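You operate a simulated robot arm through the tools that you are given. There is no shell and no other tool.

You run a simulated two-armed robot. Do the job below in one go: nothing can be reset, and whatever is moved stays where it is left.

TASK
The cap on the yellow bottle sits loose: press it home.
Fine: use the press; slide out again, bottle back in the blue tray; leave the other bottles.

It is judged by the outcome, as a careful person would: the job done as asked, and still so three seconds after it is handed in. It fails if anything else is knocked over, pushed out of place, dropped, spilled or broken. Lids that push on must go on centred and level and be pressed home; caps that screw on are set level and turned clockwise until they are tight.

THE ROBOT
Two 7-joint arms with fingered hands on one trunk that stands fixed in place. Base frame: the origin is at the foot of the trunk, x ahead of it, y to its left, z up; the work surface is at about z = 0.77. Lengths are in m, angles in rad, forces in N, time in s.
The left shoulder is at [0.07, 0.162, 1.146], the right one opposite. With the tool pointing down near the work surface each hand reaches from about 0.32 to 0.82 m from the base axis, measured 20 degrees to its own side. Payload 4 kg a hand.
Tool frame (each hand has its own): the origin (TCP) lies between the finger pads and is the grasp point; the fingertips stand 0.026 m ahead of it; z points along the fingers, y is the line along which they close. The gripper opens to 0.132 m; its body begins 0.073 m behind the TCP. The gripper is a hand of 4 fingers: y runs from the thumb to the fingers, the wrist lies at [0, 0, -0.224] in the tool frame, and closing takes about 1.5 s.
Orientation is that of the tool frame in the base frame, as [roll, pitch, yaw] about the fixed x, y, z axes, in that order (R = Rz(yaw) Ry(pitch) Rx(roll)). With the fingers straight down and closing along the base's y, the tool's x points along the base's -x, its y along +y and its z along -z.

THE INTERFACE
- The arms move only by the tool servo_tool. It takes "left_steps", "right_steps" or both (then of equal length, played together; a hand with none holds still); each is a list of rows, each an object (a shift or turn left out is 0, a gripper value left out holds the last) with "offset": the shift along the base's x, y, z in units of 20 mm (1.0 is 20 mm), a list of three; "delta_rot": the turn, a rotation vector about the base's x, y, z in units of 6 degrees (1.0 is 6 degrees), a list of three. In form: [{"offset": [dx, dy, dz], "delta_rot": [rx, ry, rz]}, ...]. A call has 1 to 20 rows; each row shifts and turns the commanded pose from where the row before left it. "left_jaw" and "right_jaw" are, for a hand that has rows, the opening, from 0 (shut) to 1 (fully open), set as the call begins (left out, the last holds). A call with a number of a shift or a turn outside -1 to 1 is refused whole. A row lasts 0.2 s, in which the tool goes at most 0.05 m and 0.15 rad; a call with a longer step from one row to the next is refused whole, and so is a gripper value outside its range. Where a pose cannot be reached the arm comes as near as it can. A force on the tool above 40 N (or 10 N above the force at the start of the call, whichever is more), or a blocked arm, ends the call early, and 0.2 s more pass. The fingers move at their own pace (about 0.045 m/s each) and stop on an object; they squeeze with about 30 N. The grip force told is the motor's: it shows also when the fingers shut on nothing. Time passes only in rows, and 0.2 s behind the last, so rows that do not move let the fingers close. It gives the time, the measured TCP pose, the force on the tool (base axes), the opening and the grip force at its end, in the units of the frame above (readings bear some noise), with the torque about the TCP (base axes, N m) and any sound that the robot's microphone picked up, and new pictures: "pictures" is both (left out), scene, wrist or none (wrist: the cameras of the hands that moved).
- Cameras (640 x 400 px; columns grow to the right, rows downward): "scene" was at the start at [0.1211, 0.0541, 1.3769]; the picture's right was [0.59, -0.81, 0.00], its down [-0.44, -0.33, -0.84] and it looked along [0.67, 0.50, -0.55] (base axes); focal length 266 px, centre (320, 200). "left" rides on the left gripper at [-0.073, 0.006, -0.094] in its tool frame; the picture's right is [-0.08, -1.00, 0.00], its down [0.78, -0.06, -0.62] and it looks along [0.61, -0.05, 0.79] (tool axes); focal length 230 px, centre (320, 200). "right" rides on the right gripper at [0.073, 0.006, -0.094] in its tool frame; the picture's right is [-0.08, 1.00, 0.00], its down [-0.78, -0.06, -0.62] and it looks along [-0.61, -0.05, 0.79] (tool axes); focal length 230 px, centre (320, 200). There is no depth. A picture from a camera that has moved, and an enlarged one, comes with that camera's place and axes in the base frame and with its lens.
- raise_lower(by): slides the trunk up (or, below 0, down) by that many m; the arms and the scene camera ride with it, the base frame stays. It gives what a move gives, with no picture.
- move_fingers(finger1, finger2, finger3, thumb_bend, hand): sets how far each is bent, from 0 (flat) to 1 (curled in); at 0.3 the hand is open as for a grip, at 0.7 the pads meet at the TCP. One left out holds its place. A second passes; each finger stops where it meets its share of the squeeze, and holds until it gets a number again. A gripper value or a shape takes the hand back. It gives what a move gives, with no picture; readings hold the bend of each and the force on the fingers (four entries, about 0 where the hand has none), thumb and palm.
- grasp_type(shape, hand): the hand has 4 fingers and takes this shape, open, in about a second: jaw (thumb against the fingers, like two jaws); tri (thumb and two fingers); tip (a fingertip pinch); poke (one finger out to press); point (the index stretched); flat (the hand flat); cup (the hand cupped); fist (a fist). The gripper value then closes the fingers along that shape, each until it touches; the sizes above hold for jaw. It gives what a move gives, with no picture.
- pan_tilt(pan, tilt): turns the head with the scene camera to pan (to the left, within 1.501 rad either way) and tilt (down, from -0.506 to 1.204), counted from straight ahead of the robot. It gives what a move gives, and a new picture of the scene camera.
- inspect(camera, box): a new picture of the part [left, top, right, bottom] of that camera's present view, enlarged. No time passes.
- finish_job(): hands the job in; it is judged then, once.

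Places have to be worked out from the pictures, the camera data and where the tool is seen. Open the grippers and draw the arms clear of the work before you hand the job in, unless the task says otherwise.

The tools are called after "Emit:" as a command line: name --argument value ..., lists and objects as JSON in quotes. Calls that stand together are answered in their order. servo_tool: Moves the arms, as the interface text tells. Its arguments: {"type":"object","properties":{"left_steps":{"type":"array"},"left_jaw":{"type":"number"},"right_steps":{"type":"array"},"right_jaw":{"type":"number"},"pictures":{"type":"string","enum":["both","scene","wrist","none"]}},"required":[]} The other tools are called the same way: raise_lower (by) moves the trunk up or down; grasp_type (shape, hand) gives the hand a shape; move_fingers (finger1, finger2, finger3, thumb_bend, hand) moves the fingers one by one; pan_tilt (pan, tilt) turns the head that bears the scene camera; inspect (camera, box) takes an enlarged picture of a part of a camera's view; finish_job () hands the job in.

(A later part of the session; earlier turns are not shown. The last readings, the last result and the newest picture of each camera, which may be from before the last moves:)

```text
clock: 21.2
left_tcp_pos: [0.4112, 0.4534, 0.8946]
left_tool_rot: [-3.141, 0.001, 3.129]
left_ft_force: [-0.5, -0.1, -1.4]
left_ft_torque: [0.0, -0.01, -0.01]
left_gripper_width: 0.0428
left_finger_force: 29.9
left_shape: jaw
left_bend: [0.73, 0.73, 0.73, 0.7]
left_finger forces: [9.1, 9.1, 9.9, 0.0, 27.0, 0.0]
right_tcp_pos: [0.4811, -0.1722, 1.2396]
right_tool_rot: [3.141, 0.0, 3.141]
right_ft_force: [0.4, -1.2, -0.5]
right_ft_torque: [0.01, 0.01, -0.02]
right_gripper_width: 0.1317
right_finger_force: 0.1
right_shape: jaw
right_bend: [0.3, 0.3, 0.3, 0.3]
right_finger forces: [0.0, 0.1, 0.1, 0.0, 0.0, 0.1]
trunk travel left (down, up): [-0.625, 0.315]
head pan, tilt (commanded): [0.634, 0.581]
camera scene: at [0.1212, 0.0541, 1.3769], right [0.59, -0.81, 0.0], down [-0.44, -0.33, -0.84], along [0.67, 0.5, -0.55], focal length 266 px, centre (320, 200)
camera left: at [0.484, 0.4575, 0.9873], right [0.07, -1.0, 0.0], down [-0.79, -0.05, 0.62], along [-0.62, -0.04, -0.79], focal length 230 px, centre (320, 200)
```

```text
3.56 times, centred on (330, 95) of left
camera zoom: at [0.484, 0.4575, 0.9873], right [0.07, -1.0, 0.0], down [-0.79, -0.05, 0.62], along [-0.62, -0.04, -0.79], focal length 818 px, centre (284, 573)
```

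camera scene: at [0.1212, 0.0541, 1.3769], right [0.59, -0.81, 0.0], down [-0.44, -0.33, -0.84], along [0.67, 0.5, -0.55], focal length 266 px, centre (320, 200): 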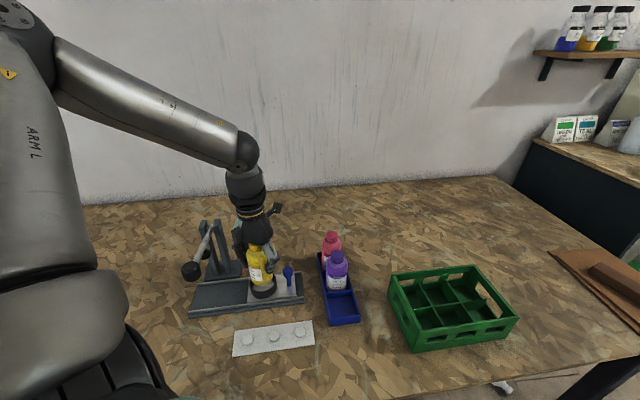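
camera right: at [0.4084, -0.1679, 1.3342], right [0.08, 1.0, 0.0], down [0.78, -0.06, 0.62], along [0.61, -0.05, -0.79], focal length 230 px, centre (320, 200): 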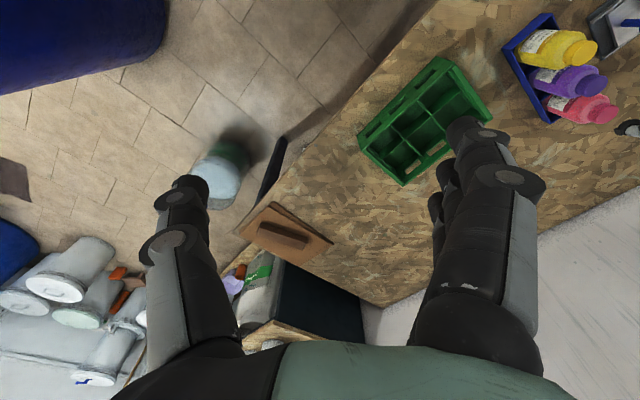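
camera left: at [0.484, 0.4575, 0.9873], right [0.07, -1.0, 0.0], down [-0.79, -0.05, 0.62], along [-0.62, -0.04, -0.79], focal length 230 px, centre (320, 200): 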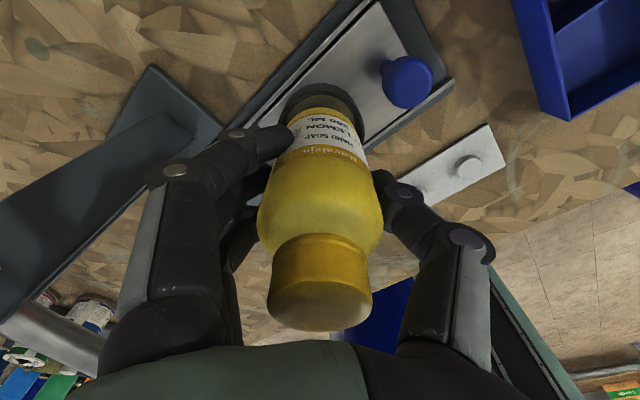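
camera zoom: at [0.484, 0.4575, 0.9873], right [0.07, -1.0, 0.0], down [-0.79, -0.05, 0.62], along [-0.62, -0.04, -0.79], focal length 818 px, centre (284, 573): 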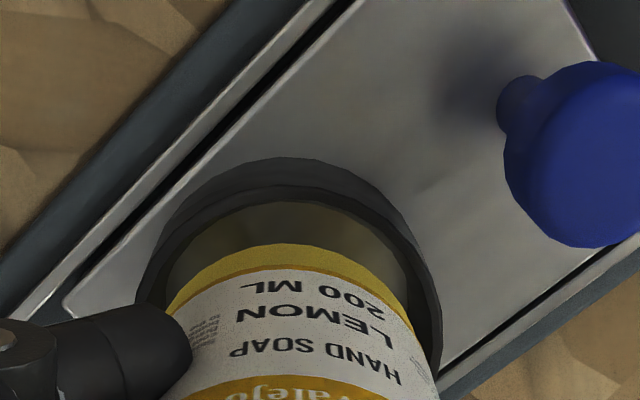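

The bottle's bottom sits about 2 mm short of the ring centre, mainly in +x, and the ring leaves about 4 mm clearance all round. I'll make that small shift and lower it into the ring, watching the force.

Emit:
servo_tool --left_steps '[{"offset": [0.09, -0.03, 0]}, {"offset": [0, 0, -0.3]}, {"offset": [0, 0, -0.3]}, {"offset": [0, 0, -0.3]}, {"offset": [0, 0, -0.3]}, {}]'

Emit:
inspect --camera "scene" --box '[230, 230, 310, 310]'

Emit:
inspect --camera "left" --box '[240, 40, 420, 150]'

```text
clock: 22.6
left_tcp_pos: [0.4125, 0.452, 0.8701]
left_tool_rot: [-3.141, -0.001, 3.128]
left_ft_force: [-0.5, -0.2, -2.5]
left_ft_torque: [0.01, -0.03, -0.02]
left_gripper_width: 0.0424
left_finger_force: 30.5
left_shape: jaw
left_bend: [0.73, 0.73, 0.73, 0.7]
left_finger forces: [9.1, 9.1, 9.9, 0.0, 27.0, 0.1]
right_tcp_pos: [0.4825, -0.1735, 1.2392]
right_tool_rot: [-3.141, -0.002, -3.141]
right_ft_force: [0.4, 0.9, 0.5]
right_ft_torque: [-0.02, -0.01, -0.01]
right_gripper_width: 0.1318
right_finger_force: 0.1
right_shape: jaw
right_bend: [0.3, 0.3, 0.3, 0.3]
right_finger forces: [0.1, 0.0, 0.0, 0.0, 0.1, 0.0]
trunk travel left (down, up): [-0.625, 0.315]
head pan, tilt (commanded): [0.634, 0.581]
camera scene: at [0.1212, 0.0541, 1.3769], right [0.59, -0.81, 0.0], down [-0.44, -0.33, -0.84], along [0.67, 0.5, -0.55], focal length 266 px, centre (320, 200)
camera left: at [0.4856, 0.4566, 0.9633], right [0.07, -1.0, 0.0], down [-0.79, -0.05, 0.62], along [-0.62, -0.04, -0.79], focal length 230 px, centre (320, 200)
```

scene: 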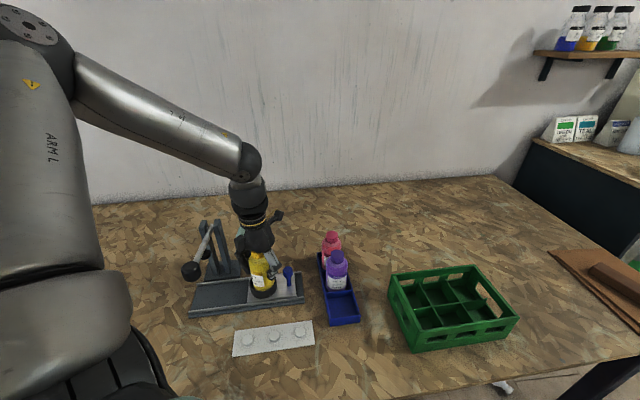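
left: 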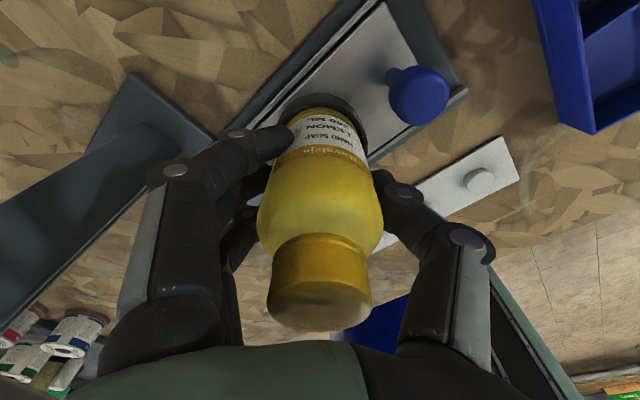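

```text
5.00 times, centred on (270, 270) of scene
camera zoom: at [0.1212, 0.0541, 1.3769], right [0.59, -0.81, 0.0], down [-0.44, -0.33, -0.84], along [0.67, 0.5, -0.55], focal length 1327 px, centre (570, -150)
```

zoom: 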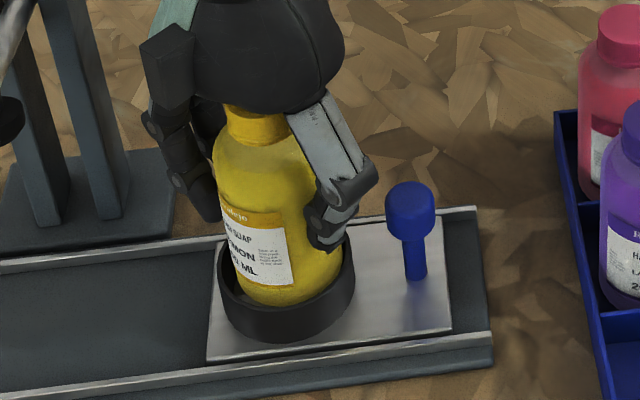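

```text
3.56 times, centred on (330, 95) of left
camera zoom: at [0.4856, 0.4566, 0.9633], right [0.07, -1.0, 0.0], down [-0.79, -0.05, 0.62], along [-0.62, -0.04, -0.79], focal length 818 px, centre (284, 573)
```

zoom: 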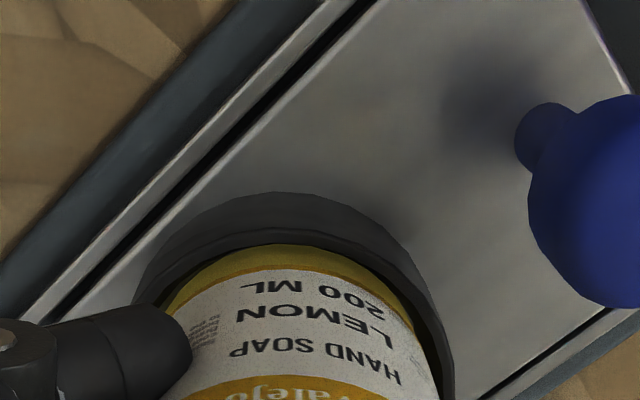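

The bottle is entering the ring cleanly, centred to about 1-2 mm with no contact force. I'll lower further in small steps toward the plate.

Emit:
servo_tool --left_steps '[{"offset": [0, 0, -0.15]}, {"offset": [0, 0, -0.15]}, {"offset": [0, 0, -0.15]}, {"offset": [0, 0, -0.15]}, {}]' --pictures "none"

Emit:
servo_tool --left_steps '[{"offset": [0, 0, -0.1]}, {"offset": [0, 0, -0.1]}, {}]' --pictures "none"

```text
clock: 23.8
left_tcp_pos: [0.4131, 0.4521, 0.8568]
left_tool_rot: [-3.141, 0.0, 3.131]
left_ft_force: [0.2, 0.3, -2.7]
left_ft_torque: [0.01, 0.03, 0.01]
left_gripper_width: 0.0427
left_finger_force: 29.8
left_shape: jaw
left_bend: [0.73, 0.73, 0.73, 0.7]
left_finger forces: [9.1, 9.0, 10.0, 0.0, 27.0, 0.0]
right_tcp_pos: [0.4822, -0.1731, 1.2393]
right_tool_rot: [3.141, 0.0, -3.14]
right_ft_force: [0.0, 0.4, 0.1]
right_ft_torque: [0.03, 0.0, -0.01]
right_gripper_width: 0.132
right_finger_force: 0.0
right_shape: jaw
right_bend: [0.3, 0.3, 0.3, 0.3]
right_finger forces: [0.0, 0.1, 0.1, 0.0, 0.0, 0.0]
trunk travel left (down, up): [-0.625, 0.315]
head pan, tilt (commanded): [0.634, 0.581]
```

```text
clock: 24.6
left_tcp_pos: [0.4135, 0.4529, 0.8539]
left_tool_rot: [-3.141, 0.0, 3.13]
left_ft_force: [-0.3, -0.2, -2.8]
left_ft_torque: [0.01, 0.02, 0.01]
left_gripper_width: 0.043
left_finger_force: 29.9
left_shape: jaw
left_bend: [0.73, 0.73, 0.73, 0.7]
left_finger forces: [9.1, 9.0, 10.0, 0.0, 27.0, 0.0]
right_tcp_pos: [0.4819, -0.1725, 1.2397]
right_tool_rot: [3.141, 0.0, 3.141]
right_ft_force: [-0.7, 0.3, 1.1]
right_ft_torque: [-0.02, 0.02, 0.04]
right_gripper_width: 0.132
right_finger_force: 0.0
right_shape: jaw
right_bend: [0.3, 0.3, 0.3, 0.3]
right_finger forces: [0.0, 0.0, 0.0, 0.0, 0.0, 0.0]
trunk travel left (down, up): [-0.625, 0.315]
head pan, tilt (commanded): [0.634, 0.581]
```

There's no contact yet at z 0.854. I'll check the finger clearance over the ring before going on.

Emit:
inspect --camera "scene" --box '[230, 230, 310, 310]'

Emit:
inspect --camera "left" --box '[200, 60, 440, 210]'

```text
5.00 times, centred on (270, 270) of scene
camera zoom: at [0.1212, 0.0542, 1.3769], right [0.59, -0.81, 0.0], down [-0.44, -0.33, -0.84], along [0.67, 0.5, -0.55], focal length 1327 px, centre (570, -150)
```

zoom: 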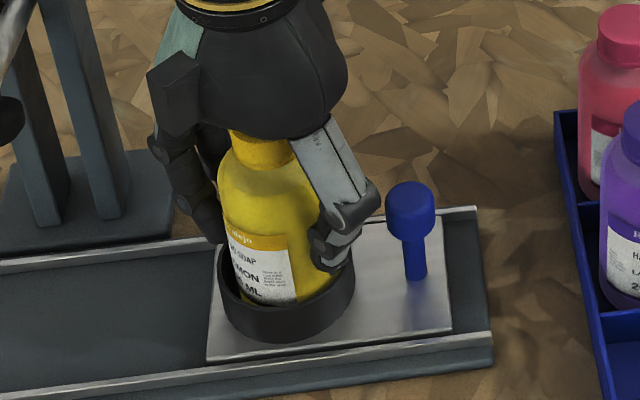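

```text
2.67 times, centred on (320, 135) of left
camera zoom: at [0.4857, 0.4567, 0.9469], right [0.07, -1.0, 0.0], down [-0.79, -0.05, 0.62], along [-0.62, -0.04, -0.79], focal length 614 px, centre (320, 373)
```

zoom: 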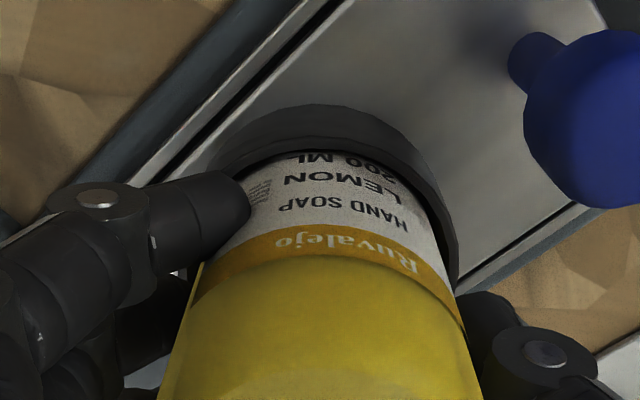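

The bottle is well inside the ring and the fingertips are still just above the rim. I'll continue in 1-1.5 mm steps until I feel the plate.

Emit:
servo_tool --left_steps '[{"offset": [0, 0, -0.06]}, {"offset": [0, 0, -0.06]}, {}]' --pictures "none"

Emit:
servo_tool --left_steps '[{"offset": [0, 0, -0.06]}, {"offset": [0, 0, -0.06]}, {}]' --pictures "none"

```text
clock: 25.4
left_tcp_pos: [0.4124, 0.4519, 0.8519]
left_tool_rot: [3.139, 0.003, 3.129]
left_ft_force: [0.0, 1.5, 7.4]
left_ft_torque: [0.09, 0.04, -0.01]
left_gripper_width: 0.0427
left_finger_force: 30.0
left_shape: jaw
left_bend: [0.73, 0.73, 0.73, 0.7]
left_finger forces: [10.1, 9.9, 11.1, 0.1, 28.1, 0.0]
right_tcp_pos: [0.4808, -0.1736, 1.2396]
right_tool_rot: [3.141, -0.001, 3.141]
right_ft_force: [0.1, 0.2, -0.2]
right_ft_torque: [-0.02, 0.02, 0.0]
right_gripper_width: 0.1316
right_finger_force: 0.1
right_shape: jaw
right_bend: [0.3, 0.3, 0.3, 0.3]
right_finger forces: [0.0, 0.1, 0.0, 0.0, 0.0, 0.0]
trunk travel left (down, up): [-0.625, 0.315]
head pan, tilt (commanded): [0.634, 0.581]
```

```text
clock: 26.2
left_tcp_pos: [0.4129, 0.452, 0.8509]
left_tool_rot: [3.14, 0.003, 3.129]
left_ft_force: [1.5, 3.5, 25.4]
left_ft_torque: [0.17, -0.02, 0.02]
left_gripper_width: 0.0432
left_finger_force: 30.2
left_shape: jaw
left_bend: [0.73, 0.74, 0.74, 0.71]
left_finger forces: [12.1, 11.5, 13.0, 0.1, 31.0, 0.0]
right_tcp_pos: [0.4813, -0.1745, 1.2405]
right_tool_rot: [3.14, 0.003, -3.141]
right_ft_force: [-0.6, 0.0, -1.1]
right_ft_torque: [-0.02, 0.02, 0.0]
right_gripper_width: 0.1318
right_finger_force: 0.0
right_shape: jaw
right_bend: [0.3, 0.3, 0.3, 0.3]
right_finger forces: [0.1, 0.0, 0.1, 0.0, 0.0, 0.1]
trunk travel left (down, up): [-0.625, 0.315]
head pan, tilt (commanded): [0.634, 0.581]
```

Contact with the plate came at about z 0.852 (25 N). I'll back off 1.5 mm to unload and then open the fingers.

Emit:
servo_tool --left_steps '[{"offset": [0, 0, 0.08]}, {}, {}]' --pictures "none"

Emit:
servo_tool --left_steps '[{}, {}, {}, {}, {}, {}, {}, {}]' --left_jaw 1.0

Emit:
inspect --camera "scene" --box '[230, 230, 310, 310]'

```text
clock: 27.0
left_tcp_pos: [0.4118, 0.451, 0.851]
left_tool_rot: [3.139, 0.004, 3.128]
left_ft_force: [3.9, 3.8, 18.2]
left_ft_torque: [0.14, -0.1, 0.01]
left_gripper_width: 0.0432
left_finger_force: 29.8
left_shape: jaw
left_bend: [0.73, 0.74, 0.74, 0.7]
left_finger forces: [12.5, 11.1, 12.1, 0.0, 30.9, 0.1]
right_tcp_pos: [0.4811, -0.1735, 1.2394]
right_tool_rot: [-3.141, 0.001, -3.141]
right_ft_force: [-0.9, 0.1, -0.3]
right_ft_torque: [-0.02, -0.01, -0.02]
right_gripper_width: 0.1316
right_finger_force: 0.1
right_shape: jaw
right_bend: [0.3, 0.3, 0.3, 0.3]
right_finger forces: [0.0, 0.0, 0.0, 0.0, 0.0, 0.1]
trunk travel left (down, up): [-0.625, 0.315]
head pan, tilt (commanded): [0.634, 0.581]
```

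```text
clock: 28.8
left_tcp_pos: [0.4129, 0.4523, 0.8513]
left_tool_rot: [-3.141, 0.0, 3.128]
left_ft_force: [-0.8, 0.3, -0.8]
left_ft_torque: [0.0, -0.03, -0.01]
left_gripper_width: 0.1318
left_finger_force: 0.1
left_shape: jaw
left_bend: [0.3, 0.3, 0.3, 0.3]
left_finger forces: [0.1, 0.0, 0.0, 0.1, 0.1, 0.0]
right_tcp_pos: [0.4816, -0.1724, 1.2393]
right_tool_rot: [3.141, 0.0, 3.141]
right_ft_force: [-1.0, -0.8, 0.0]
right_ft_torque: [0.0, -0.02, 0.03]
right_gripper_width: 0.1318
right_finger_force: 0.0
right_shape: jaw
right_bend: [0.3, 0.3, 0.3, 0.3]
right_finger forces: [0.1, 0.0, 0.1, 0.0, 0.0, 0.1]
trunk travel left (down, up): [-0.625, 0.315]
head pan, tilt (commanded): [0.634, 0.581]
camera scene: at [0.121, 0.0539, 1.3769], right [0.59, -0.81, 0.0], down [-0.44, -0.33, -0.84], along [0.67, 0.5, -0.55], focal length 266 px, centre (320, 200)
camera left: at [0.4854, 0.4567, 0.9443], right [0.07, -1.0, 0.0], down [-0.79, -0.05, 0.62], along [-0.62, -0.04, -0.79], focal length 230 px, centre (320, 200)
```

scene: 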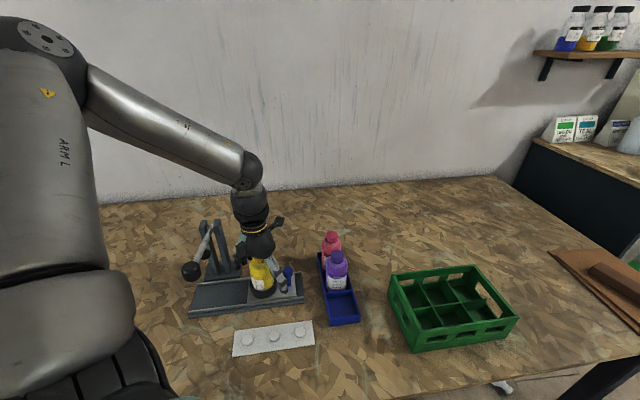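
left: 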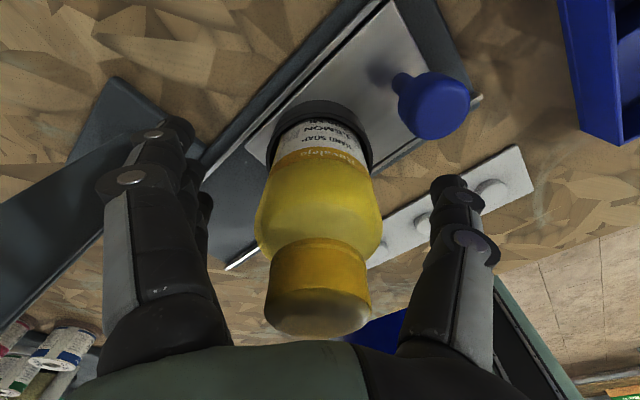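

```text
5.00 times, centred on (270, 270) of scene
camera zoom: at [0.121, 0.0539, 1.3769], right [0.59, -0.81, 0.0], down [-0.44, -0.33, -0.84], along [0.67, 0.5, -0.55], focal length 1327 px, centre (570, -150)
```

zoom: 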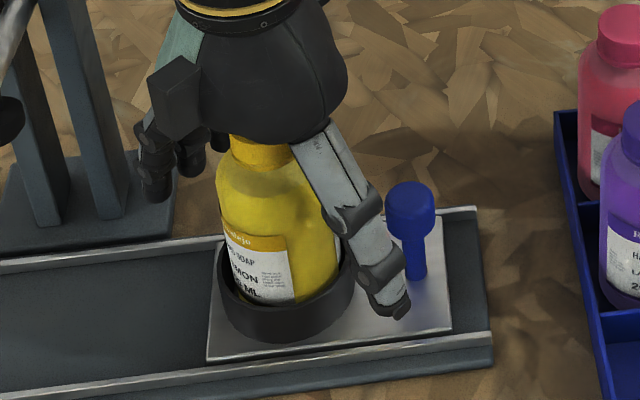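

The bottle stands in the ring with the fingers open and clear of it. I'll rise straight up to clear the cap.

Emit:
servo_tool --left_steps '[{"offset": [0, 0, 0.4]}, {"offset": [0, 0, 0.7]}, {"offset": [0, 0, 0.9]}, {"offset": [0, 0, 0.9]}, {"offset": [0, 0, 0.9]}, {"offset": [0, 0, 0.9]}, {"offset": [0, 0, 0.9]}, {"offset": [0, 0, 0.9]}, {"offset": [0, 0, 0.9]}, {}]'

Emit:
inspect --camera "scene" --box '[180, 200, 320, 320]'

Emit:
inspect --camera "left" --box '[200, 0, 440, 150]'

```text
clock: 31.0
left_tcp_pos: [0.4119, 0.4529, 0.9987]
left_tool_rot: [3.141, 0.001, 3.13]
left_ft_force: [0.3, -0.5, 0.5]
left_ft_torque: [0.02, -0.03, 0.0]
left_gripper_width: 0.1319
left_finger_force: 0.0
left_shape: jaw
left_bend: [0.3, 0.3, 0.3, 0.3]
left_finger forces: [0.0, 0.0, 0.1, 0.0, 0.1, 0.0]
right_tcp_pos: [0.4826, -0.1714, 1.2393]
right_tool_rot: [-3.141, 0.0, 3.141]
right_ft_force: [-0.4, 0.2, -0.4]
right_ft_torque: [0.01, 0.03, 0.0]
right_gripper_width: 0.1318
right_finger_force: 0.0
right_shape: jaw
right_bend: [0.3, 0.3, 0.3, 0.3]
right_finger forces: [0.0, 0.1, 0.0, 0.0, 0.0, 0.0]
trunk travel left (down, up): [-0.625, 0.315]
head pan, tilt (commanded): [0.634, 0.581]
camera scene: at [0.1213, 0.0543, 1.3768], right [0.59, -0.81, 0.0], down [-0.44, -0.33, -0.84], along [0.67, 0.5, -0.55], focal length 266 px, centre (320, 200)
camera left: at [0.4858, 0.4571, 1.0915], right [0.07, -1.0, 0.0], down [-0.79, -0.05, 0.62], along [-0.62, -0.04, -0.79], focal length 230 px, centre (320, 200)
```

scene: 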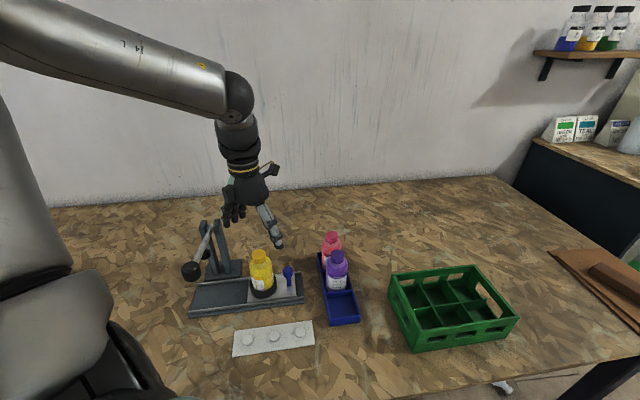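
left: 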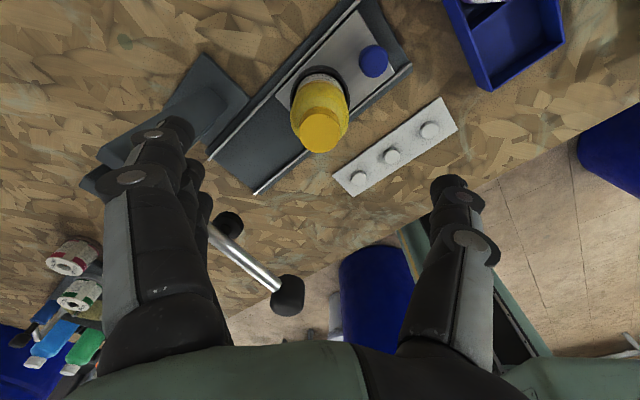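

```text
3.33 times, centred on (250, 260) of scene
camera zoom: at [0.1213, 0.0543, 1.3768], right [0.59, -0.81, 0.0], down [-0.44, -0.33, -0.84], along [0.67, 0.5, -0.55], focal length 885 px, centre (553, 0)
```

zoom: 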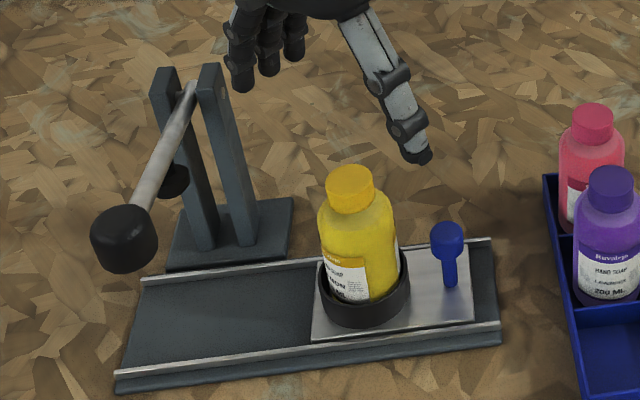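

```text
2.67 times, centred on (320, 75) of left
camera zoom: at [0.4858, 0.4571, 1.0915], right [0.07, -1.0, 0.0], down [-0.79, -0.05, 0.62], along [-0.62, -0.04, -0.79], focal length 614 px, centre (320, 533)
```

zoom: 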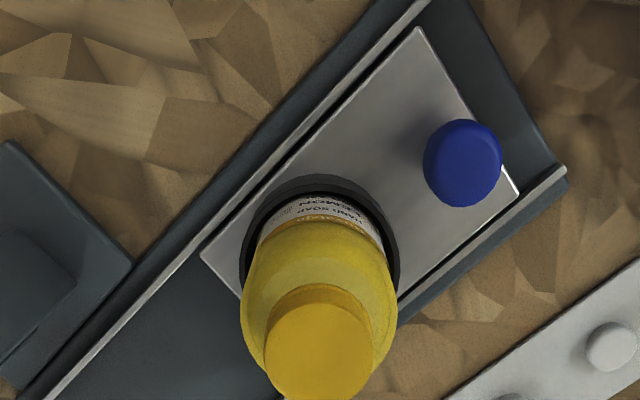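

The bottle stands upright in the ring with its cap on, and the knob is at about (0.458, 0.4055), top near z 0.845. I'll move to clear space by the knob and try the tip shape, to see how slim it is for gripping the knob beside the bottle.

Emit:
servo_tool --left_steps '[{"offset": [0.4, -0.4, 0.1], "delta_rot": [0, 0, -0.5]}, {"offset": [0.4, -0.4, 0.1], "delta_rot": [0, 0, -0.5]}, {"offset": [0.4, -0.4, 0.1], "delta_rot": [0, 0, -0.5]}, {"offset": [0.4, -0.4, 0.1], "delta_rot": [0, 0, -0.5]}, {"offset": [0.4, -0.4, 0.1], "delta_rot": [0, 0, -0.5]}, {"offset": [0.4, -0.4, 0.1], "delta_rot": [0, 0, -0.5]}, {"offset": [0.4, -0.4, 0.1], "delta_rot": [0, 0, -0.5]}, {"offset": [0.4, -0.4, 0.1], "delta_rot": [0, 0, -0.5]}, {"offset": [0.4, -0.4, 0.1], "delta_rot": [0, 0, -0.5]}, {"offset": [0.4, -0.4, 0.1], "delta_rot": [0, 0, -0.4]}, {}]' --pictures "none"

Emit:
grasp_type --shape "tip" --hand "left"

Emit:
inspect --camera "left" --box '[0, 0, 640, 400]'

Emit:
inspect --camera "scene" --box '[220, 120, 380, 320]'

```text
clock: 33.4
left_tcp_pos: [0.4932, 0.3713, 1.0184]
left_tool_rot: [-3.141, 0.0, 2.617]
left_ft_force: [-0.3, 0.4, -0.1]
left_ft_torque: [-0.01, -0.01, 0.0]
left_gripper_width: 0.1318
left_finger_force: 0.0
left_shape: jaw
left_bend: [0.3, 0.3, 0.3, 0.3]
left_finger forces: [0.0, 0.0, 0.0, 0.0, 0.1, 0.0]
right_tcp_pos: [0.4825, -0.1726, 1.2385]
right_tool_rot: [3.141, 0.001, -3.141]
right_ft_force: [-0.3, -0.2, -0.5]
right_ft_torque: [-0.02, -0.02, 0.0]
right_gripper_width: 0.1317
right_finger_force: 0.1
right_shape: jaw
right_bend: [0.3, 0.3, 0.3, 0.3]
right_finger forces: [0.1, 0.0, 0.0, 0.0, 0.0, 0.0]
trunk travel left (down, up): [-0.625, 0.315]
head pan, tilt (commanded): [0.634, 0.581]
```

```text
clock: 34.3
left_tcp_pos: [0.4917, 0.3713, 1.0174]
left_tool_rot: [3.141, 0.001, 2.616]
left_ft_force: [-0.3, -0.4, -0.4]
left_ft_torque: [0.01, 0.02, 0.0]
left_gripper_width: 0.1318
left_finger_force: 0.0
left_shape: tip
left_bend: [0.0, 0.3, 0.0, 0.3]
left_finger forces: [0.0, 0.0, 0.0, 0.0, 0.1, 0.0]
right_tcp_pos: [0.4817, -0.1736, 1.2401]
right_tool_rot: [-3.14, -0.001, 3.141]
right_ft_force: [-0.4, -0.3, -0.4]
right_ft_torque: [0.03, 0.01, 0.02]
right_gripper_width: 0.1317
right_finger_force: 0.0
right_shape: jaw
right_bend: [0.3, 0.3, 0.3, 0.3]
right_finger forces: [0.0, 0.0, 0.1, 0.0, 0.0, 0.0]
trunk travel left (down, up): [-0.625, 0.315]
head pan, tilt (commanded): [0.634, 0.581]
```

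```text
1.00 times, centred on (320, 200) of left (not enlarged: the box is as wide or as high as the picture)
camera zoom: at [0.558, 0.3401, 1.112], right [-0.43, -0.9, 0.0], down [-0.71, 0.34, 0.62], along [-0.56, 0.27, -0.79], focal length 230 px, centre (320, 200)
```

zoom: 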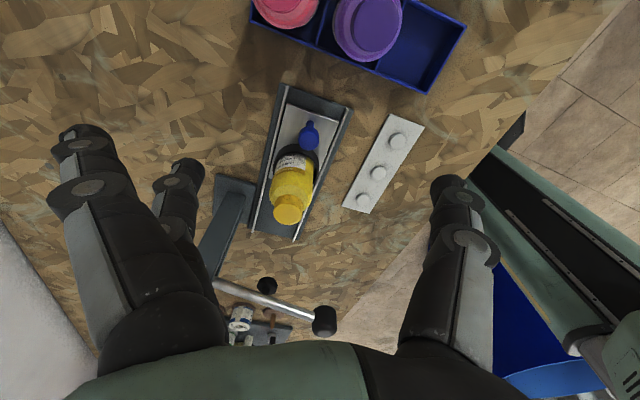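

```text
2.00 times, centred on (300, 220) of scene
camera zoom: at [0.1212, 0.054, 1.3769], right [0.59, -0.81, 0.0], down [-0.44, -0.33, -0.84], along [0.67, 0.5, -0.55], focal length 531 px, centre (360, 160)
```

zoom: 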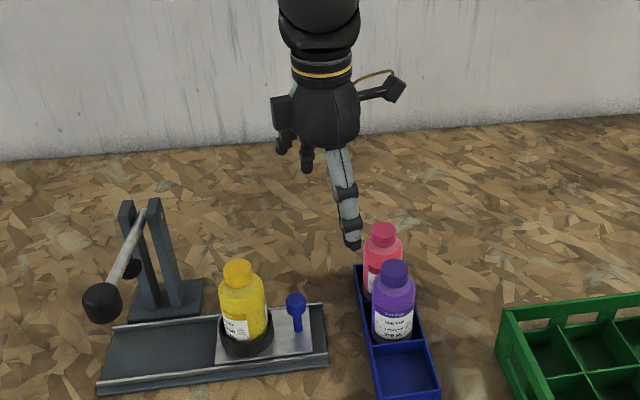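

Tip shape pinches with just the middle finger and thumb, which suits the knob. When the plate is under the press, the hand's side box or camera would hit the lever unless the hand leans outward. I'll test whether the arm can turn to the flipped yaw (about -46 deg) here, at a safe height.

Emit:
servo_tool --left_steps '[{"delta_rot": [0, 0, 0.98]}, {"delta_rot": [0, 0, 0.98]}, {"delta_rot": [0, 0, 0.98]}, {"delta_rot": [0, 0, 0.98]}, {"delta_rot": [0, 0, 0.98]}, {"delta_rot": [0, 0, 0.98]}, {"delta_rot": [0, 0, 0.98]}, {"delta_rot": [0, 0, 0.98]}, {"delta_rot": [0, 0, 0.98]}, {"delta_rot": [0, 0, 0.98]}, {"delta_rot": [0, 0, 0.98]}, {"delta_rot": [0, 0, 0.98]}, {"delta_rot": [0, 0, 0.98]}, {"delta_rot": [0, 0, 0.98]}, {"delta_rot": [0, 0, 0.98]}, {"delta_rot": [0, 0, 0.98]}, {"delta_rot": [0, 0, 0.98]}, {"delta_rot": [0, 0, 0.98]}, {"delta_rot": [0, 0, 0.98]}, {"delta_rot": [0, 0, 0.98]}]' --pictures "none"

Emit:
servo_tool --left_steps '[{"delta_rot": [0, 0, 0.98]}, {"delta_rot": [0, 0, 0.98]}, {"delta_rot": [0, 0, 0.98]}, {"delta_rot": [0, 0, 0.98]}, {"delta_rot": [0, 0, 0.98]}, {"delta_rot": [0, 0, 0.98]}, {"delta_rot": [0, 0, 0.98]}, {"delta_rot": [0, 0, 0.98]}, {}]'

```text
clock: 38.5
left_tcp_pos: [0.4928, 0.372, 1.0193]
left_tool_rot: [3.141, 0.0, -1.611]
left_ft_force: [-0.8, -0.8, -0.4]
left_ft_torque: [0.0, 0.02, 0.0]
left_gripper_width: 0.132
left_finger_force: 0.1
left_shape: tip
left_bend: [0.0, 0.3, 0.0, 0.3]
left_finger forces: [0.1, 0.1, 0.0, 0.0, 0.1, 0.0]
right_tcp_pos: [0.4822, -0.1722, 1.2397]
right_tool_rot: [3.14, 0.001, -3.141]
right_ft_force: [-0.3, 0.5, -0.6]
right_ft_torque: [0.0, 0.0, -0.01]
right_gripper_width: 0.1319
right_finger_force: 0.0
right_shape: jaw
right_bend: [0.3, 0.3, 0.3, 0.3]
right_finger forces: [0.0, 0.0, 0.0, 0.0, 0.0, 0.0]
trunk travel left (down, up): [-0.625, 0.315]
head pan, tilt (commanded): [0.634, 0.581]
```

```text
clock: 40.5
left_tcp_pos: [0.4932, 0.3718, 1.0187]
left_tool_rot: [3.141, 0.001, -0.793]
left_ft_force: [1.0, 0.1, -0.5]
left_ft_torque: [-0.01, -0.01, 0.0]
left_gripper_width: 0.1317
left_finger_force: 0.1
left_shape: tip
left_bend: [0.0, 0.3, 0.0, 0.3]
left_finger forces: [0.0, 0.0, 0.0, 0.1, 0.1, 0.1]
right_tcp_pos: [0.4812, -0.1736, 1.2391]
right_tool_rot: [3.141, 0.0, 3.14]
right_ft_force: [0.1, 0.5, -0.1]
right_ft_torque: [0.01, 0.01, -0.02]
right_gripper_width: 0.1321
right_finger_force: 0.1
right_shape: jaw
right_bend: [0.3, 0.3, 0.3, 0.3]
right_finger forces: [0.1, 0.1, 0.0, 0.1, 0.0, 0.0]
trunk travel left (down, up): [-0.625, 0.315]
head pan, tilt (commanded): [0.634, 0.581]
camera scene: at [0.1211, 0.054, 1.3769], right [0.59, -0.81, 0.0], down [-0.44, -0.33, -0.84], along [0.67, 0.5, -0.55], focal length 266 px, centre (320, 200)
camera left: at [0.4372, 0.4199, 1.1119], right [0.66, 0.76, 0.0], down [0.59, -0.52, 0.62], along [0.47, -0.4, -0.79], focal length 230 px, centre (320, 200)
```

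scene: 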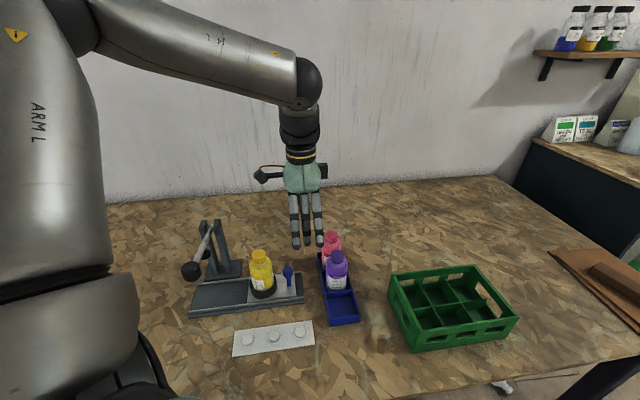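
left: 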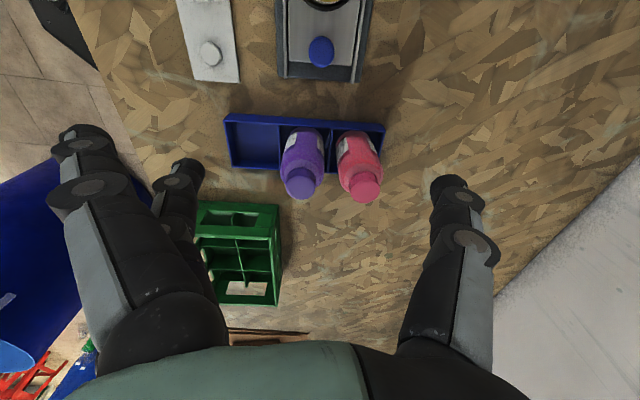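

The flipped yaw is reachable. Next I'll lean the hand outward by 30 degrees at this safe height, so the camera side swings away from where the lever will be.

Emit:
servo_tool --left_steps '[{"delta_rot": [0.595, 0.583, 0]}, {"delta_rot": [0.595, 0.583, 0]}, {"delta_rot": [0.595, 0.583, 0]}, {"delta_rot": [0.595, 0.583, 0]}, {"delta_rot": [0.595, 0.583, 0]}, {"delta_rot": [0.595, 0.583, 0]}, {}]'

Emit:
inspect --camera "scene" --box '[200, 120, 380, 320]'

```text
clock: 42.1
left_tcp_pos: [0.4182, 0.4127, 0.9573]
left_tool_rot: [-3.137, 0.51, -0.793]
left_ft_force: [0.2, -0.6, 0.0]
left_ft_torque: [-0.02, 0.0, -0.02]
left_gripper_width: 0.1316
left_finger_force: 0.1
left_shape: tip
left_bend: [0.0, 0.3, 0.0, 0.3]
left_finger forces: [0.1, 0.1, 0.0, 0.0, 0.0, 0.1]
left hand out of reach, approached as far as the arm can: row 4, 5, 6
right_tcp_pos: [0.4814, -0.1727, 1.2397]
right_tool_rot: [3.14, 0.001, 3.14]
right_ft_force: [0.4, 0.6, -0.4]
right_ft_torque: [0.02, -0.01, 0.0]
right_gripper_width: 0.1316
right_finger_force: 0.1
right_shape: jaw
right_bend: [0.3, 0.3, 0.3, 0.3]
right_finger forces: [0.0, 0.0, 0.1, 0.0, 0.1, 0.0]
trunk travel left (down, up): [-0.625, 0.315]
head pan, tilt (commanded): [0.634, 0.581]
camera scene: at [0.1207, 0.0538, 1.3769], right [0.59, -0.81, 0.0], down [-0.44, -0.33, -0.84], along [0.67, 0.5, -0.55], focal length 266 px, centre (320, 200)
camera left: at [0.4014, 0.4199, 1.0752], right [0.66, 0.75, 0.04], down [0.73, -0.66, 0.15], along [0.14, -0.07, -0.99], focal length 230 px, centre (320, 200)
```

scene: 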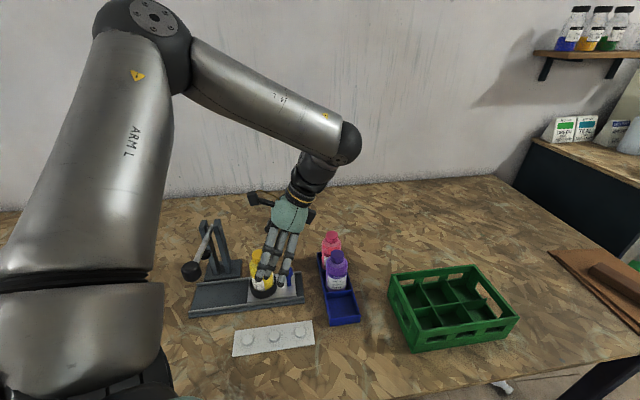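
left: 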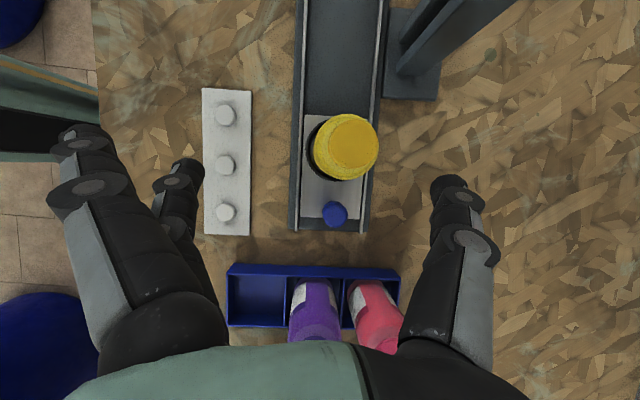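

```text
2.00 times, centred on (290, 220) of scene
camera zoom: at [0.1207, 0.0538, 1.3769], right [0.59, -0.81, 0.0], down [-0.44, -0.33, -0.84], along [0.67, 0.5, -0.55], focal length 531 px, centre (380, 160)
```

zoom: 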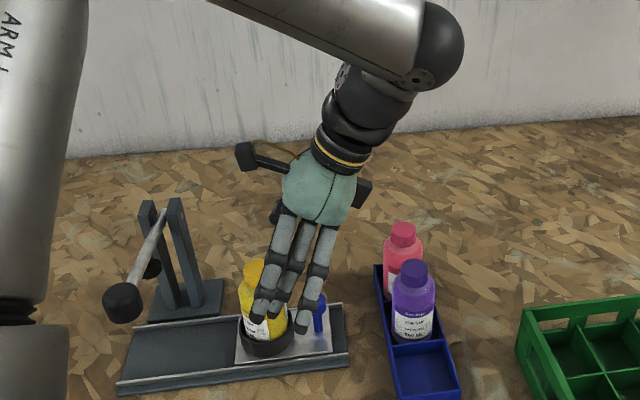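

The tilt limit pulled the hand over toward the bottle, but nothing was touched: the bottle stands and the forces are zero. I'll raise the trunk 0.15 m so the forearm comes down more steeply, which gives the wrist more room and also lifts the hand away.

Emit:
raise_lower --by 0.15

Emit:
inspect --camera "scene" --box '[160, 100, 420, 360]'

```text
clock: 43.9
left_tcp_pos: [0.4203, 0.4117, 1.1078]
left_tool_rot: [-3.139, 0.511, -0.794]
left_ft_force: [0.0, -0.2, 0.3]
left_ft_torque: [0.01, 0.0, 0.03]
left_gripper_width: 0.1321
left_finger_force: 0.1
left_shape: tip
left_bend: [0.0, 0.3, 0.0, 0.3]
left_finger forces: [0.0, 0.0, 0.0, 0.0, 0.0, 0.0]
right_tcp_pos: [0.4819, -0.1729, 1.3898]
right_tool_rot: [-3.141, 0.0, 3.141]
right_ft_force: [-0.5, 0.1, 0.2]
right_ft_torque: [-0.02, 0.02, 0.03]
right_gripper_width: 0.1319
right_finger_force: 0.0
right_shape: jaw
right_bend: [0.3, 0.3, 0.3, 0.3]
right_finger forces: [0.1, 0.0, 0.1, 0.1, 0.1, 0.1]
trunk travel left (down, up): [-0.775, 0.165]
head pan, tilt (commanded): [0.634, 0.581]
```

```text
1.54 times, centred on (290, 230) of scene
camera zoom: at [0.1212, 0.054, 1.5268], right [0.59, -0.81, 0.0], down [-0.44, -0.33, -0.84], along [0.67, 0.5, -0.55], focal length 408 px, centre (366, 154)
```

zoom: 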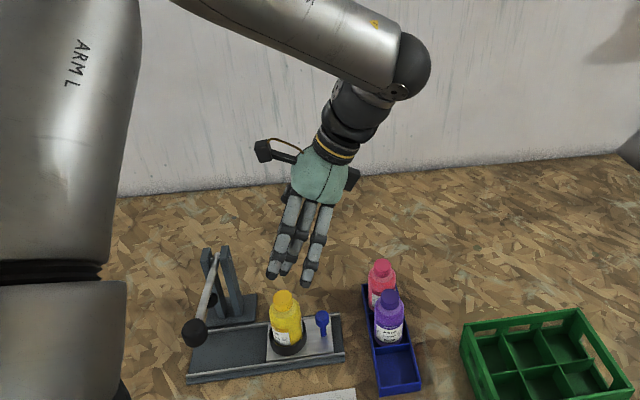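

The arm has more room now. I'll reduce the tilt to about 25 degrees and move over the knob at z about 1.0 to check that it's reachable.

Emit:
servo_tool --left_steps '[{"offset": [0.35, -0.1, -0.3], "delta_rot": [-0.13, -0.125, 0]}, {"offset": [0.35, -0.1, -0.3], "delta_rot": [-0.13, -0.125, 0]}, {"offset": [0.35, -0.1, -0.3], "delta_rot": [-0.13, -0.125, 0]}, {"offset": [0.35, -0.1, -0.3], "delta_rot": [-0.13, -0.125, 0]}, {"offset": [0.35, -0.05, -0.7]}, {"offset": [0.3, -0.03, -0.7]}, {"offset": [0, 0, -0.7]}, {"offset": [0, 0, -0.7]}, {"offset": [0, 0, -0.7]}, {}]'

Emit:
inspect --camera "scene" --box '[180, 160, 380, 360]'

```text
clock: 46.0
left_tcp_pos: [0.4596, 0.402, 1.0141]
left_tool_rot: [-3.141, 0.437, -0.79]
left_ft_force: [-0.5, -0.8, 0.4]
left_ft_torque: [0.0, 0.03, -0.02]
left_gripper_width: 0.1319
left_finger_force: 0.1
left_shape: tip
left_bend: [0.0, 0.3, 0.0, 0.3]
left_finger forces: [0.1, 0.1, 0.0, 0.1, 0.0, 0.1]
right_tcp_pos: [0.4805, -0.1734, 1.3905]
right_tool_rot: [3.14, 0.0, 3.141]
right_ft_force: [0.1, -0.7, -0.4]
right_ft_torque: [-0.01, -0.01, 0.0]
right_gripper_width: 0.132
right_finger_force: 0.0
right_shape: jaw
right_bend: [0.3, 0.3, 0.3, 0.3]
right_finger forces: [0.0, 0.1, 0.0, 0.0, 0.0, 0.0]
trunk travel left (down, up): [-0.775, 0.165]
head pan, tilt (commanded): [0.634, 0.581]
camera scene: at [0.1208, 0.0539, 1.5269], right [0.59, -0.81, 0.0], down [-0.44, -0.33, -0.84], along [0.67, 0.5, -0.55], focal length 266 px, centre (320, 200)
camera left: at [0.4365, 0.4174, 1.1296], right [0.66, 0.75, 0.03], down [0.72, -0.65, 0.23], along [0.19, -0.13, -0.97], focal length 230 px, centre (320, 200)
```

scene: 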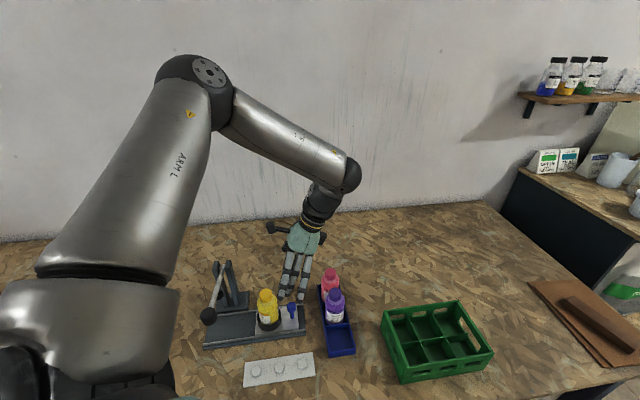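
left: 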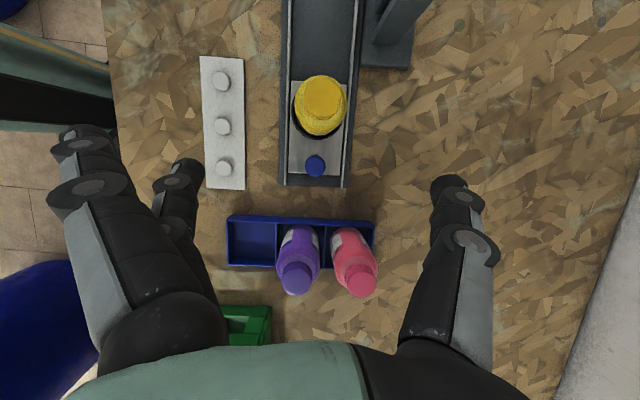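

```text
2.00 times, centred on (280, 260) of scene
camera zoom: at [0.1208, 0.0539, 1.5269], right [0.59, -0.81, 0.0], down [-0.44, -0.33, -0.84], along [0.67, 0.5, -0.55], focal length 531 px, centre (400, 80)
```

zoom: 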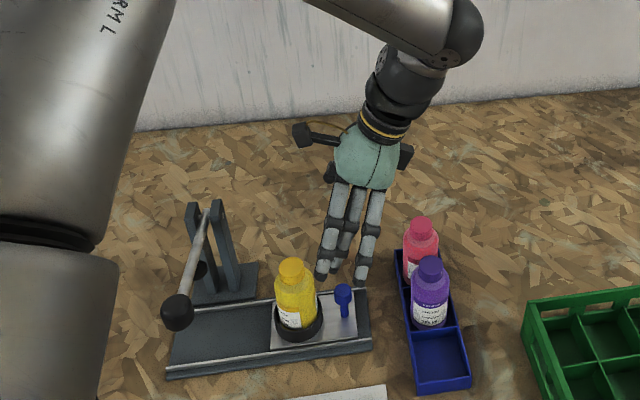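

The knob is reachable at this tilt, and the wrist camera now looks almost straight down on it. I'll enlarge this view to fix the knob's position.

Emit:
inspect --camera "left" --box '[240, 50, 400, 200]'

Emit:
inspect --camera "scene" --box '[245, 280, 325, 350]'

```text
2.67 times, centred on (320, 125) of left
camera zoom: at [0.4365, 0.4174, 1.1296], right [0.66, 0.75, 0.03], down [0.72, -0.65, 0.23], along [0.19, -0.13, -0.97], focal length 614 px, centre (320, 400)
```

zoom: 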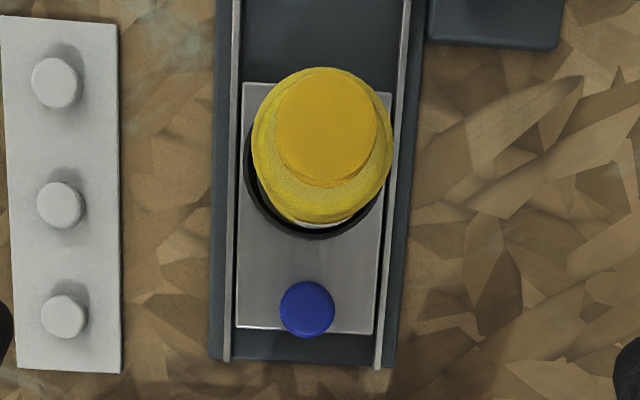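

```text
5.71 times, centred on (285, 315) of scene
camera zoom: at [0.1208, 0.0539, 1.5269], right [0.59, -0.81, 0.0], down [-0.44, -0.33, -0.84], along [0.67, 0.5, -0.55], focal length 1517 px, centre (520, -457)
```

zoom: 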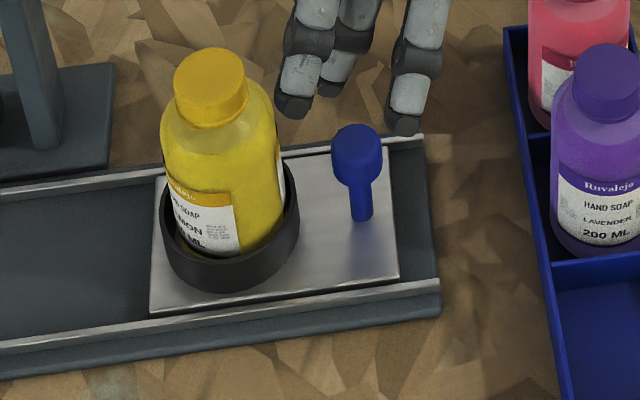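

The knob centre comes out at (0.457, 0.405) from both cameras. I'll lower to z 0.90 and look at how the fingers straddle it.

Emit:
servo_tool --left_steps '[{"offset": [0.03, 0, -0.8]}, {"offset": [0, 0, -0.9]}, {"offset": [0, 0, -0.9]}, {"offset": [0, 0, -0.9]}, {"offset": [0, 0, -0.9]}, {"offset": [0, 0, -0.8]}, {"offset": [0, 0, -0.5]}, {}]'

Emit:
inspect --camera "left" --box '[160, 50, 480, 250]'

Emit:
inspect --camera "scene" --box '[220, 230, 360, 350]'

```text
clock: 47.9
left_tcp_pos: [0.449, 0.4105, 0.9143]
left_tool_rot: [-3.141, 0.433, -0.795]
left_ft_force: [-1.1, -0.2, 0.6]
left_ft_torque: [0.04, 0.02, 0.0]
left_gripper_width: 0.1317
left_finger_force: 0.0
left_shape: tip
left_bend: [0.0, 0.3, 0.0, 0.3]
left_finger forces: [0.1, 0.1, 0.0, 0.0, 0.0, 0.0]
left hand out of reach, approached as far as the arm can: row 6, 7
right_tcp_pos: [0.4816, -0.1724, 1.3899]
right_tool_rot: [3.141, -0.001, -3.14]
right_ft_force: [0.3, -0.2, 0.0]
right_ft_torque: [0.02, 0.0, 0.02]
right_gripper_width: 0.132
right_finger_force: 0.0
right_shape: jaw
right_bend: [0.3, 0.3, 0.3, 0.3]
right_finger forces: [0.0, 0.0, 0.0, 0.1, 0.1, 0.1]
trunk travel left (down, up): [-0.775, 0.165]
head pan, tilt (commanded): [0.634, 0.581]
camera scene: at [0.1214, 0.054, 1.5269], right [0.59, -0.81, 0.0], down [-0.44, -0.33, -0.84], along [0.67, 0.5, -0.55], focal length 266 px, centre (320, 200)
camera left: at [0.4247, 0.4245, 1.0293], right [0.66, 0.75, 0.03], down [0.72, -0.65, 0.23], along [0.2, -0.13, -0.97], focal length 230 px, centre (320, 200)
```

scene: 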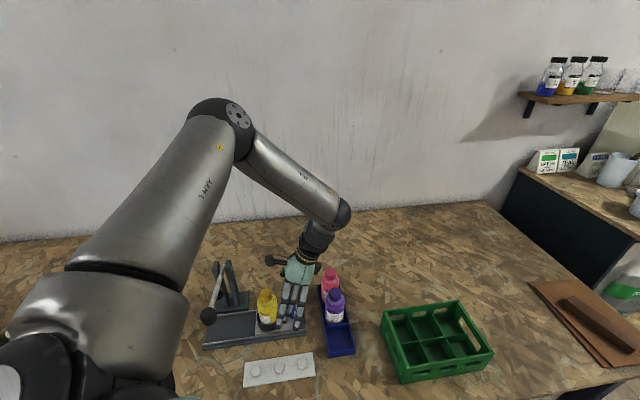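
left: 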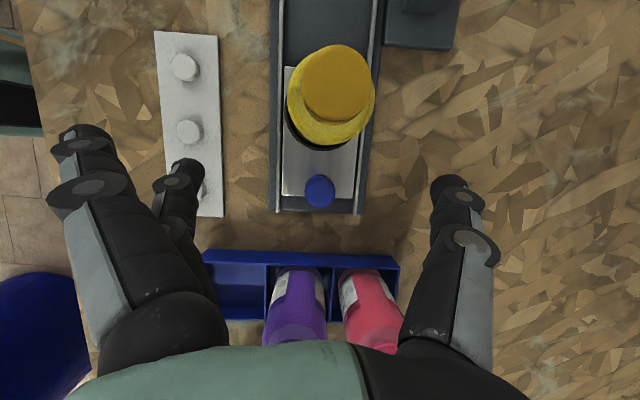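

```text
2.00 times, centred on (320, 150) of left
camera zoom: at [0.4247, 0.4245, 1.0293], right [0.66, 0.75, 0.03], down [0.72, -0.65, 0.23], along [0.2, -0.13, -0.97], focal length 460 px, centre (320, 300)
```

zoom: 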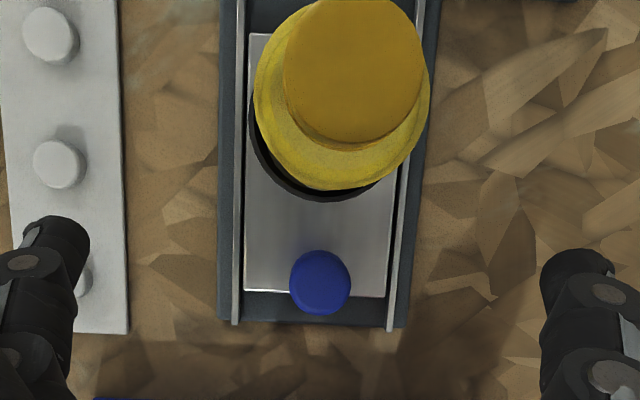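

```text
3.33 times, centred on (290, 290) of scene
camera zoom: at [0.1214, 0.054, 1.5269], right [0.59, -0.81, 0.0], down [-0.44, -0.33, -0.84], along [0.67, 0.5, -0.55], focal length 885 px, centre (420, -100)
```

zoom: 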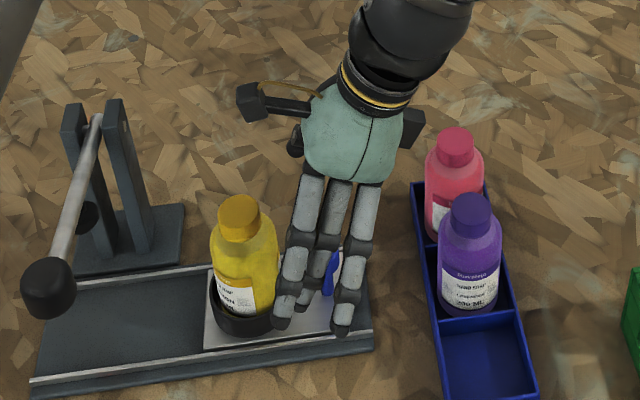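

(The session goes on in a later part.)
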